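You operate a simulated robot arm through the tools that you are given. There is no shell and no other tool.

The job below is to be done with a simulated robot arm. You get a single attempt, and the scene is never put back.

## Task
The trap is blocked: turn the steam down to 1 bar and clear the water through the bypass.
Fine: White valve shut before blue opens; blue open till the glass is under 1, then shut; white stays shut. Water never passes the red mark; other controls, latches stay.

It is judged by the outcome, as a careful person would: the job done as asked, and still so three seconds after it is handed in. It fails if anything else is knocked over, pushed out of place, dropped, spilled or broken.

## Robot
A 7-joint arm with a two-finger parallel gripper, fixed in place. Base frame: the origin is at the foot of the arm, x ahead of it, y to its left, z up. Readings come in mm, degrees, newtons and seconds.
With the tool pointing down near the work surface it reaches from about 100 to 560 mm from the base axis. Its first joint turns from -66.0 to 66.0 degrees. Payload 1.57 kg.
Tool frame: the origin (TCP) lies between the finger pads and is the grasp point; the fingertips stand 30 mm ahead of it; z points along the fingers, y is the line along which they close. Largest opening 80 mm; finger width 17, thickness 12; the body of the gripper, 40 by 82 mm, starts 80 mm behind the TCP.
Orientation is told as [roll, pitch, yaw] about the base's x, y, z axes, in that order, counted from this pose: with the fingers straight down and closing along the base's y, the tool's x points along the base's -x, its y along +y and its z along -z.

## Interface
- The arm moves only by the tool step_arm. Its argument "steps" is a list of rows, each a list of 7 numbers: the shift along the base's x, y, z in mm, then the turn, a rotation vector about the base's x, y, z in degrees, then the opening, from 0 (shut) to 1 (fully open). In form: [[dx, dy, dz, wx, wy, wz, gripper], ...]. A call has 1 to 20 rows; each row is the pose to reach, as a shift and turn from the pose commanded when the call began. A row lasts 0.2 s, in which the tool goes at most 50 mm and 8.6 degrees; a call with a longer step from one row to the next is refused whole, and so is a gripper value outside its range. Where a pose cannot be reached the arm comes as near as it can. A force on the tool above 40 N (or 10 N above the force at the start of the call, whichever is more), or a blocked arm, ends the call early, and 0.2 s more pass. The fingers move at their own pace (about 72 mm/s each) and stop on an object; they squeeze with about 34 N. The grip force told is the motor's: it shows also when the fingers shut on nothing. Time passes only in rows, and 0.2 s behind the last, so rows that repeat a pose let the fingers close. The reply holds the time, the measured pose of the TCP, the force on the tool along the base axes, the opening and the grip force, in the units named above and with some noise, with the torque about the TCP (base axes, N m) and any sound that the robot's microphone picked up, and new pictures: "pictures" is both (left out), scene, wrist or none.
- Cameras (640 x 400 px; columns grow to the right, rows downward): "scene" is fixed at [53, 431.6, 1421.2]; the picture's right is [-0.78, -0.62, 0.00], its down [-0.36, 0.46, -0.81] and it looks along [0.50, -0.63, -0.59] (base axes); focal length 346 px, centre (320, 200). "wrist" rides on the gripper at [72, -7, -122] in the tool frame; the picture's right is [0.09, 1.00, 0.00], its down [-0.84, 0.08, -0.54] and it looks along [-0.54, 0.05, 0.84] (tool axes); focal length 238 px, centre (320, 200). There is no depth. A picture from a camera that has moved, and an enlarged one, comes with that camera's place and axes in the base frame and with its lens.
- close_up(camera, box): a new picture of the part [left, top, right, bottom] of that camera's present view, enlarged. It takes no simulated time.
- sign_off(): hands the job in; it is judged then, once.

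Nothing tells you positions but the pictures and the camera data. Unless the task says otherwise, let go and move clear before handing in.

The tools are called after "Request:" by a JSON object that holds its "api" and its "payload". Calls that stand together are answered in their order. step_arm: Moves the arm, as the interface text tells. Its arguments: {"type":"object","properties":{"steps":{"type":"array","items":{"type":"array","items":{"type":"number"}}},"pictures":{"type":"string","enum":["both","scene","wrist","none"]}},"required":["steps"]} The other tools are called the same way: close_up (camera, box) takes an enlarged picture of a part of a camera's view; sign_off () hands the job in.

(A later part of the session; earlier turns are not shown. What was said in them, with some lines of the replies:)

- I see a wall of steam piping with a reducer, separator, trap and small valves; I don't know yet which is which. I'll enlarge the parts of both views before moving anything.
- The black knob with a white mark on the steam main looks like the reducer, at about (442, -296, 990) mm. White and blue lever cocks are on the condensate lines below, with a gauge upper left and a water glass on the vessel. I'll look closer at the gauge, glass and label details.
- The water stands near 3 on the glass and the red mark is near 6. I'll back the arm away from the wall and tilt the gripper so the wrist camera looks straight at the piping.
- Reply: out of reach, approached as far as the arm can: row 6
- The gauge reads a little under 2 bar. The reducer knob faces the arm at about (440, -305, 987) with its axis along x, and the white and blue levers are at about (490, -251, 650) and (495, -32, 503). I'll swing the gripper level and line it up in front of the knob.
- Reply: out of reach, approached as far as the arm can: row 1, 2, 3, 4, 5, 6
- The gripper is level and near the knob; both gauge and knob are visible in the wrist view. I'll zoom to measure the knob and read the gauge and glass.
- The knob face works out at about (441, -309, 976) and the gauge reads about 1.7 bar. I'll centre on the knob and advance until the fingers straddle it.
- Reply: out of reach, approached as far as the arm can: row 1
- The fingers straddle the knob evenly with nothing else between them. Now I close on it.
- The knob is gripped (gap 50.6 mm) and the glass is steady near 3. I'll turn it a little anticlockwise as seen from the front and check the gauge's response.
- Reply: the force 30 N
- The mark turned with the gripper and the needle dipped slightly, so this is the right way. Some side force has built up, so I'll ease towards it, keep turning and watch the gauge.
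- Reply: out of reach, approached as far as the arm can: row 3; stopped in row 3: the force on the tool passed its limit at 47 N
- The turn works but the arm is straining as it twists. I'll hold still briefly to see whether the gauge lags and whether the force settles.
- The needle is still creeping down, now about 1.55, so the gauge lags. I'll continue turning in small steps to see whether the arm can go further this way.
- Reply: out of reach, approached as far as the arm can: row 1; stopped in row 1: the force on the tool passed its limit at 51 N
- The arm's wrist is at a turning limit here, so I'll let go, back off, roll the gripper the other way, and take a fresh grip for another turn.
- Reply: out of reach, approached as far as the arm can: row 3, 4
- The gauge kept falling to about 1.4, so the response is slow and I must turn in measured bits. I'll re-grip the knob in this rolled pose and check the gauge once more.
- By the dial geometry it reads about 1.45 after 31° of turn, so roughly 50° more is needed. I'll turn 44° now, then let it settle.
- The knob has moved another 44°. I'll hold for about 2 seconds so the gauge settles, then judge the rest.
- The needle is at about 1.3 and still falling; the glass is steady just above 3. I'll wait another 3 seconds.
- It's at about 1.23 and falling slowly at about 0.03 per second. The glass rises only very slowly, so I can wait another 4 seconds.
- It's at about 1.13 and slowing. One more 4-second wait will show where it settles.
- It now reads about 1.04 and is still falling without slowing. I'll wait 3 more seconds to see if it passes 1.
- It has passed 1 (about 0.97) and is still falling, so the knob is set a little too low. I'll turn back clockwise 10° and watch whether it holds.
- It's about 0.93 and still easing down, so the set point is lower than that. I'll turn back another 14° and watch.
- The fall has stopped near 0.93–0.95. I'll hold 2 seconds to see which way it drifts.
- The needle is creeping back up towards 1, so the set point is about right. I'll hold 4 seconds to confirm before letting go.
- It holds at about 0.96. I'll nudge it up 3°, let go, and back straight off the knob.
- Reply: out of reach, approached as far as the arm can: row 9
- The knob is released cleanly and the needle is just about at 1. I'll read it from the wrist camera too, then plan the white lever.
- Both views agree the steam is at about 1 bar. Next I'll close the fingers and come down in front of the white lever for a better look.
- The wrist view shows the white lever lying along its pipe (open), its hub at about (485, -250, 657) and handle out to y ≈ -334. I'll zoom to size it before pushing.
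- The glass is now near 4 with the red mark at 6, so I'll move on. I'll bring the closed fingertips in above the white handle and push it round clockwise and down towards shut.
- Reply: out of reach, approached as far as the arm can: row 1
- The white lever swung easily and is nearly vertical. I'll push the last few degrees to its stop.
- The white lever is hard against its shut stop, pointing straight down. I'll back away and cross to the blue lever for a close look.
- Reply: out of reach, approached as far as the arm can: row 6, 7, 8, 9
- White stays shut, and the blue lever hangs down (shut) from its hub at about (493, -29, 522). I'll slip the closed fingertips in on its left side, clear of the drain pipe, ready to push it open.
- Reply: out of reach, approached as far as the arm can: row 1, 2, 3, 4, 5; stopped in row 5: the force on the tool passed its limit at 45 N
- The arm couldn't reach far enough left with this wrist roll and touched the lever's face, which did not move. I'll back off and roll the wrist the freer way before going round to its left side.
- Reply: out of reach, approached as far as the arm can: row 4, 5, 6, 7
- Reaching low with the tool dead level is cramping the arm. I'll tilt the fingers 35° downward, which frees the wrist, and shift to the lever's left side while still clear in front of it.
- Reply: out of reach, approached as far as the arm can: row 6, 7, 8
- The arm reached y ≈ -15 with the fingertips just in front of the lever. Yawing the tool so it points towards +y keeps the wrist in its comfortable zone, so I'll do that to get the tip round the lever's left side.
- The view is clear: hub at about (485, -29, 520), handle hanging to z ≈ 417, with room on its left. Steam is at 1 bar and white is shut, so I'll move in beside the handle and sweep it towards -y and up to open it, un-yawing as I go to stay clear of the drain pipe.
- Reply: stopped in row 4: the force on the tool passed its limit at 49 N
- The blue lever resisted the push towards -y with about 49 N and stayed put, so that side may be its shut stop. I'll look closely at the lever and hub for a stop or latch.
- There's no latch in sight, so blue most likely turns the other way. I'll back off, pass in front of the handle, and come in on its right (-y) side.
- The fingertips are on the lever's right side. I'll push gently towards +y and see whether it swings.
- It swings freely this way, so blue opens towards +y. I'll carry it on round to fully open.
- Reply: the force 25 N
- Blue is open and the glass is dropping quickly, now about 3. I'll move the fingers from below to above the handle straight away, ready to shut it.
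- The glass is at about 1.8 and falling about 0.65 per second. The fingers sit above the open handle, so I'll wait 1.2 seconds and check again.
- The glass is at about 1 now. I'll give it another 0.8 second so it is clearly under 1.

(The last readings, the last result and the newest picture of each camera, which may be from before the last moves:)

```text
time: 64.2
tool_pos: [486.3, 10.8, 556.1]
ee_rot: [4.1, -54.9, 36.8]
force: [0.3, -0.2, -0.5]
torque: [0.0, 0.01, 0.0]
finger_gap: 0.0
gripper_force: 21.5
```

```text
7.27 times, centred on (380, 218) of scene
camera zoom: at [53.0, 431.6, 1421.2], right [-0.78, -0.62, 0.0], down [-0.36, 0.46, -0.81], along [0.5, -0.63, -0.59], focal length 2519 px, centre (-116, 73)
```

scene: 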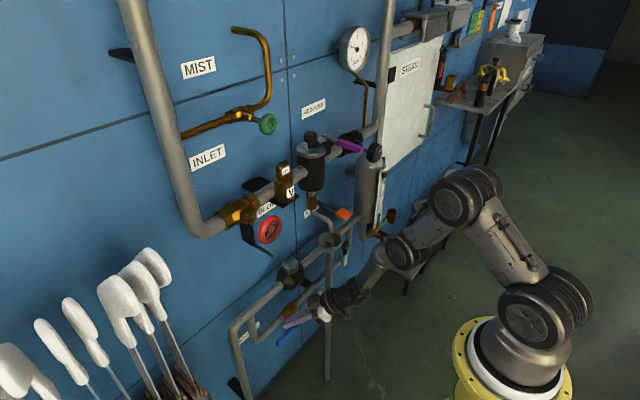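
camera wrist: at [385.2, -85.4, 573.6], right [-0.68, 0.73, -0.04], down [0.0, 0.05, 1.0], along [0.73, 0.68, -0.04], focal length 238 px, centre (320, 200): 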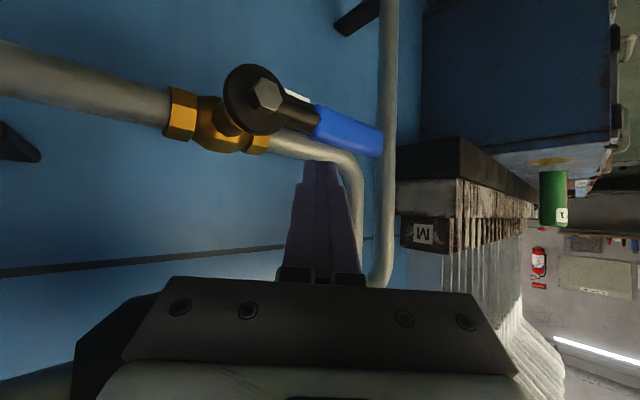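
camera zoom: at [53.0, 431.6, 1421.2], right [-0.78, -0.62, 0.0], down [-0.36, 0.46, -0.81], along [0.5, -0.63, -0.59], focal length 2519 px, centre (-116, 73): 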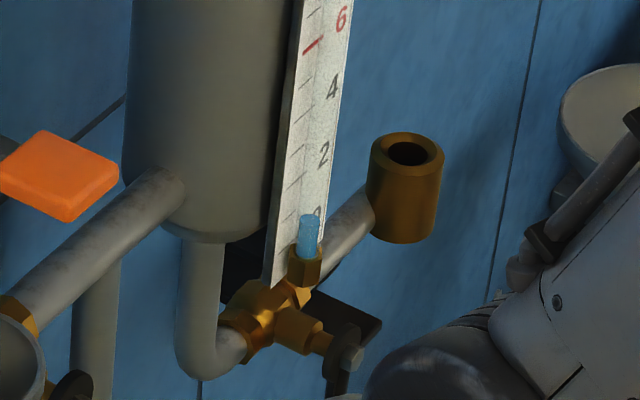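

It's clearly under 1 (about 0.65), so I'm shutting blue now, sweeping the handle down and back from above.

Request:
{"api": "step_arm", "payload": {"steps": [[0, 4, -11.2, 0, 0, 0, 0], [0, 12.2, -21.5, 0, 0, 0, 0], [0, 16.2, -34.9, 0, 0, 0, 0], [0, 15.5, -51.1, 0, 0, 0, 0], [0, 9.2, -66.3, 0, 0, 0, 0], [0, -2.2, -78.8, 0, 0, 0, 0], [0, -12, -85.5, 0, 0, 0, 0], [0, -16.5, -87.7, 0, 0, 0, 0]]}}

Request:
{"api": "close_up", "payload": {"camera": "scene", "box": [270, 290, 340, 350]}}

Request:
{"api": "close_up", "payload": {"camera": "scene", "box": [355, 190, 405, 245]}}

```text
time: 66.0
tool_pos: [484.0, -3.1, 467.1]
ee_rot: [4.2, -54.9, 36.8]
force: [-4.3, 16.3, 4.8]
torque: [-0.34, -0.07, -0.01]
finger_gap: 0.0
gripper_force: 21.1
camera wrist: at [380.5, -99.8, 479.3], right [-0.69, 0.73, -0.03], down [0.0, 0.05, 1.0], along [0.73, 0.69, -0.04], focal length 238 px, centre (320, 200)
```

scene: 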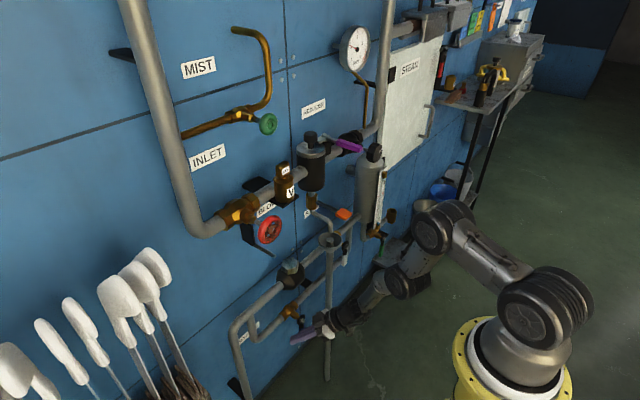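
wrist: 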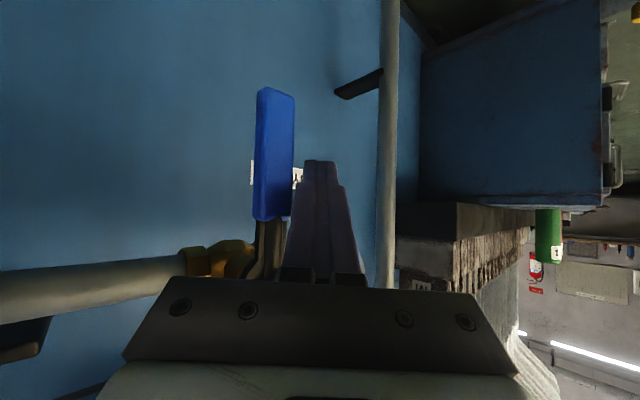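

```text
6.67 times, centred on (305, 320) of scene
camera zoom: at [52.8, 431.8, 1421.1], right [-0.78, -0.62, 0.0], down [-0.36, 0.46, -0.81], along [0.5, -0.63, -0.59], focal length 2309 px, centre (420, -600)
```

zoom: 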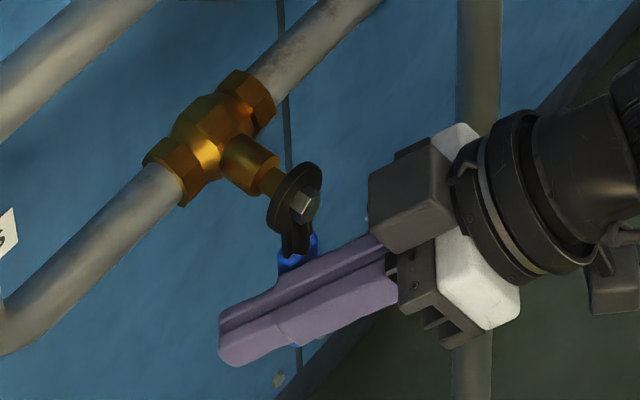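

```text
7.27 times, centred on (380, 218) of scene
camera zoom: at [52.8, 431.8, 1421.1], right [-0.78, -0.62, 0.0], down [-0.36, 0.46, -0.81], along [0.5, -0.63, -0.59], focal length 2519 px, centre (-116, 73)
```

zoom: 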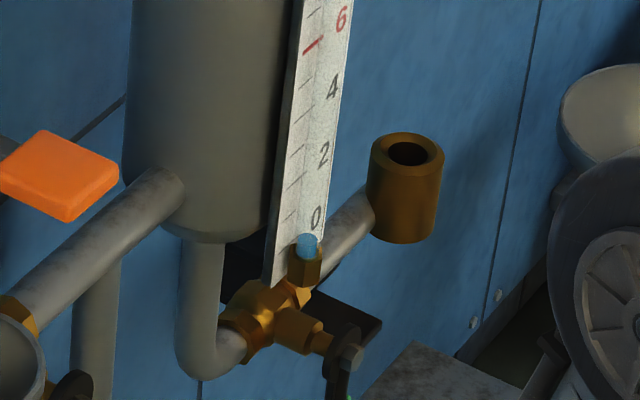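

Blue is vertical against its shut stop and the glass is near 0.2. I'll ease the fingers off and withdraw clear of the piping, then check everything.

Request:
{"api": "step_arm", "payload": {"steps": [[0, 5, 1, 0, 0, 0, 0], [-17, 0, 16, 0, 0, 0, 0], [-36, -8, 32, 0, 0, 0, 0], [-45, -12, 60, 0, 0, 0, 0], [-55, -18, 95, 0, 0, 0, 0], [-62, -24, 130, 0, 0, -7, 0], [-70, -30, 150, 0, 0, -14, 0]]}}

Request:
{"api": "close_up", "payload": {"camera": "scene", "box": [270, 290, 340, 350]}}

Request:
{"api": "close_up", "payload": {"camera": "scene", "box": [340, 180, 410, 270]}}

Request:
{"api": "close_up", "payload": {"camera": "scene", "box": [345, 30, 375, 65]}}

Request:
{"api": "close_up", "payload": {"camera": "scene", "box": [290, 95, 410, 170]}}

```text
time: 67.6
tool_pos: [415.0, -36.4, 619.6]
ee_rot: [4.0, -54.8, 22.7]
force: [-0.8, -0.2, -0.1]
torque: [0.03, 0.01, 0.01]
finger_gap: 0.0
gripper_force: 21.5
camera wrist: at [290.5, -103.7, 630.1], right [-0.48, 0.87, -0.04], down [0.02, 0.05, 1.0], along [0.88, 0.48, -0.04], focal length 238 px, centre (320, 200)
```

scene: 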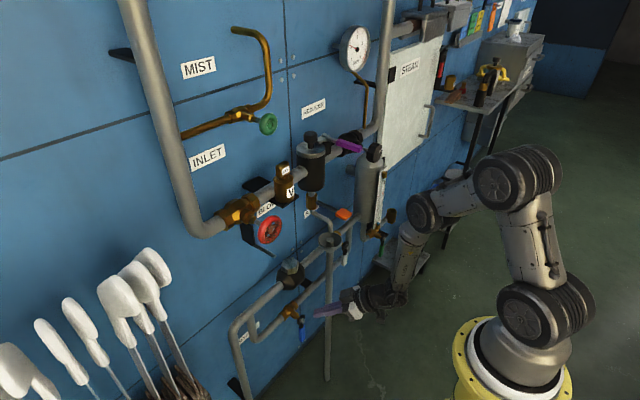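
wrist: 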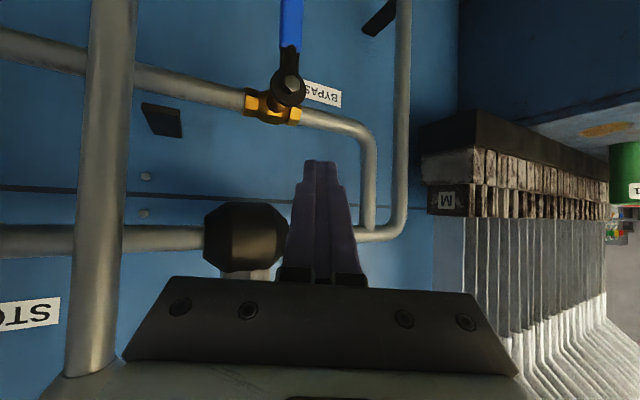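

```text
6.67 times, centred on (305, 320) of scene
camera zoom: at [53.0, 431.6, 1421.2], right [-0.78, -0.62, 0.0], down [-0.36, 0.46, -0.81], along [0.5, -0.63, -0.59], focal length 2309 px, centre (420, -600)
```

zoom: 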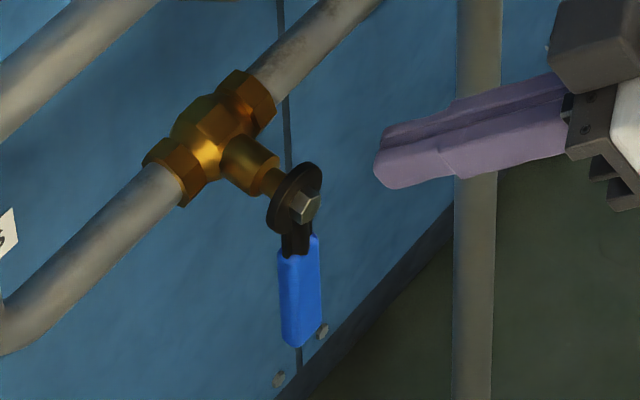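

```text
4.44 times, centred on (375, 225) of scene
camera zoom: at [53.0, 431.6, 1421.2], right [-0.78, -0.62, 0.0], down [-0.36, 0.46, -0.81], along [0.5, -0.63, -0.59], focal length 1540 px, centre (76, 89)
```

zoom: 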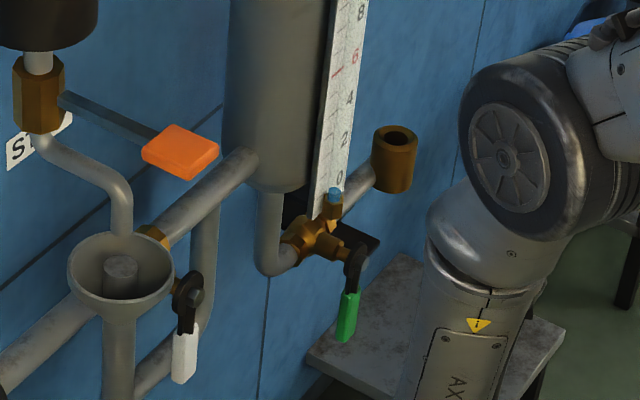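

```text
11.43 times, centred on (360, 48) of scene
camera zoom: at [53.0, 431.6, 1421.2], right [-0.78, -0.62, 0.0], down [-0.36, 0.46, -0.81], along [0.5, -0.63, -0.59], focal length 3959 px, centre (-137, 1943)
```

zoom: 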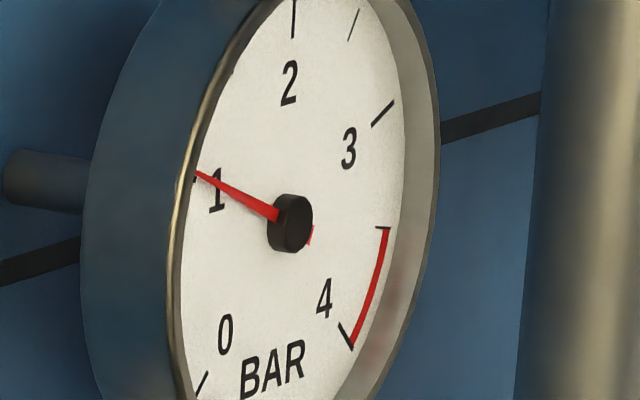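

```text
5.33 times, centred on (350, 132) of scene
camera zoom: at [53.0, 431.6, 1421.2], right [-0.78, -0.62, 0.0], down [-0.36, 0.46, -0.81], along [0.5, -0.63, -0.59], focal length 1847 px, centre (160, 560)
```

zoom: 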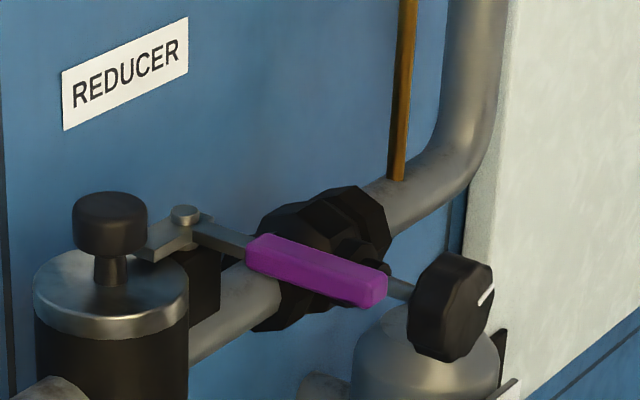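

Everything looks right: gauge about 1, both cocks pointing down and shut, purple latch and other controls unmoved, glass near zero. I'll wait a couple of seconds to confirm the level and pressure hold.

Request:
{"api": "step_arm", "payload": {"steps": [[-10, -15, 10, 0, 0, 0, 0], [-20, -30, 20, 0, 0, 0, 0], [-20, -30, 20, 0, 0, 0, 0], [-20, -30, 20, 0, 0, 0, 0], [-20, -30, 20, 0, 0, 0, 0], [-20, -30, 20, 0, 0, 0, 0], [-20, -30, 20, 0, 0, 0, 0], [-20, -30, 20, 0, 0, 0, 0], [-20, -30, 20, 0, 0, 0, 0], [-20, -30, 20, 0, 0, 0, 0], [-20, -30, 20, 0, 0, 0, 0], [-20, -30, 20, 0, 0, 0, 0]]}}

Request:
{"api": "close_up", "payload": {"camera": "scene", "box": [340, 180, 410, 270]}}

Request:
{"api": "close_up", "payload": {"camera": "scene", "box": [345, 30, 375, 65]}}

Request:
{"api": "close_up", "payload": {"camera": "scene", "box": [270, 290, 340, 350]}}

```text
time: 70.2
tool_pos: [396.7, -67.3, 639.3]
ee_rot: [4.0, -54.9, 22.7]
force: [0.0, -0.1, -0.9]
torque: [0.01, 0.0, 0.0]
finger_gap: 0.2
gripper_force: 21.0
camera wrist: at [272.2, -134.1, 650.1], right [-0.48, 0.87, -0.04], down [0.02, 0.05, 1.0], along [0.87, 0.48, -0.04], focal length 238 px, centre (320, 200)
```

scene: 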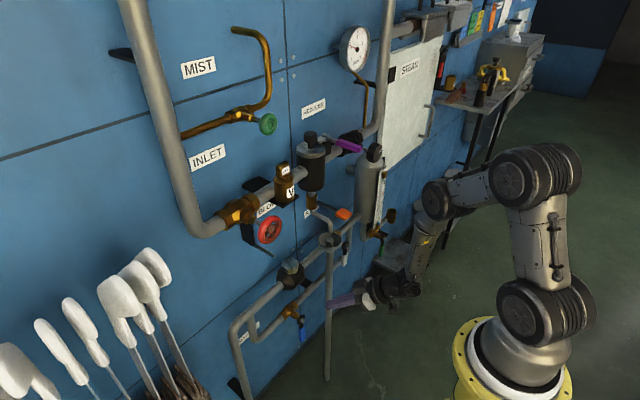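
wrist: 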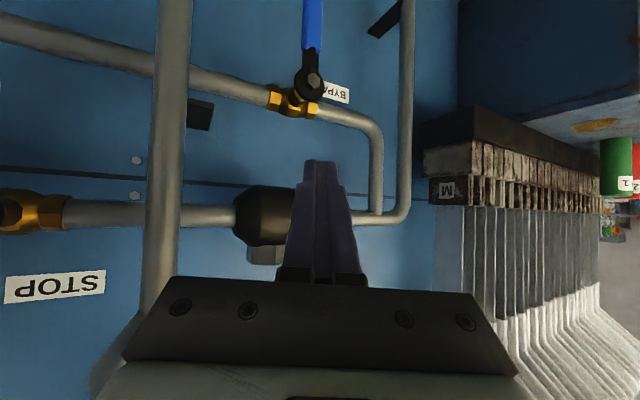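

```text
4.44 times, centred on (375, 225) of scene
camera zoom: at [53.0, 431.6, 1421.2], right [-0.78, -0.62, 0.0], down [-0.36, 0.46, -0.81], along [0.5, -0.63, -0.59], focal length 1540 px, centre (76, 89)
```

zoom: 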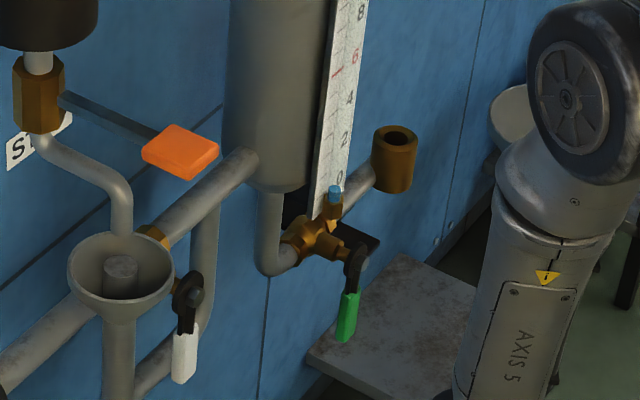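

```text
11.43 times, centred on (360, 48) of scene
camera zoom: at [53.0, 431.6, 1421.2], right [-0.78, -0.62, 0.0], down [-0.36, 0.46, -0.81], along [0.5, -0.63, -0.59], focal length 3959 px, centre (-137, 1943)
```

zoom: 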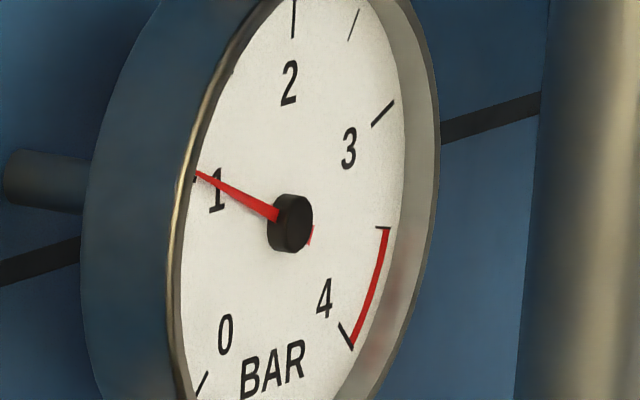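

```text
6.67 times, centred on (305, 320) of scene
camera zoom: at [53.0, 431.6, 1421.2], right [-0.78, -0.62, 0.0], down [-0.36, 0.46, -0.81], along [0.5, -0.63, -0.59], focal length 2309 px, centre (420, -600)
```

zoom: 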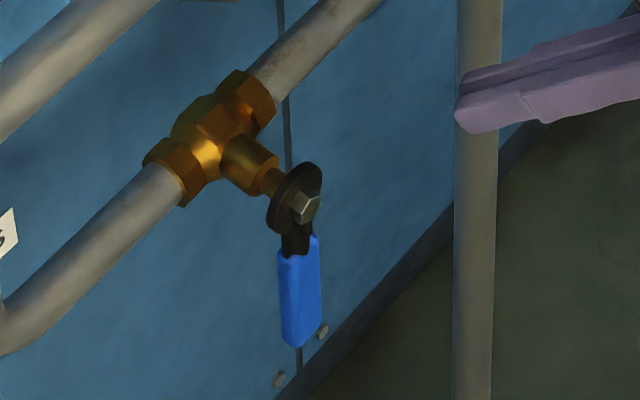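

The gauge holds at 1 bar, the glass stays well under 1, white and blue are both shut, and the arm is clear of everything. I'm handing the job in.

Request:
{"api": "sign_off", "payload": {}}

```text
The job is handed in.
```

The steam is down to about 1 bar and the water has been cleared through the bypass. I've handed the job in but haven't seen the result.

- **Steam:** I turned the reducer knob down, overshot slightly to about 0.93 bar, then brought it back up. It read about 1.0 for the last few seconds before I handed in.
- **White valve:** I shut it before touching blue, and it was still shut at hand-in.
- **Blue valve:** I opened it until the glass was clearly under 1, then shut it against its stop. The glass ended near 0.2.
- **Water level:** the highest reading I saw in the glass was about 4, below the red mark at 6.
- **Other controls and latches:** I didn't touch any of them, and the purple latch looked unmoved in the last pictures.

**Contact with blue:** before finding which way blue opens, I pressed against it while it was shut. It took a 45 N touch on its face and a 49 N push against its stop. It didn't move and showed no sign of damage.
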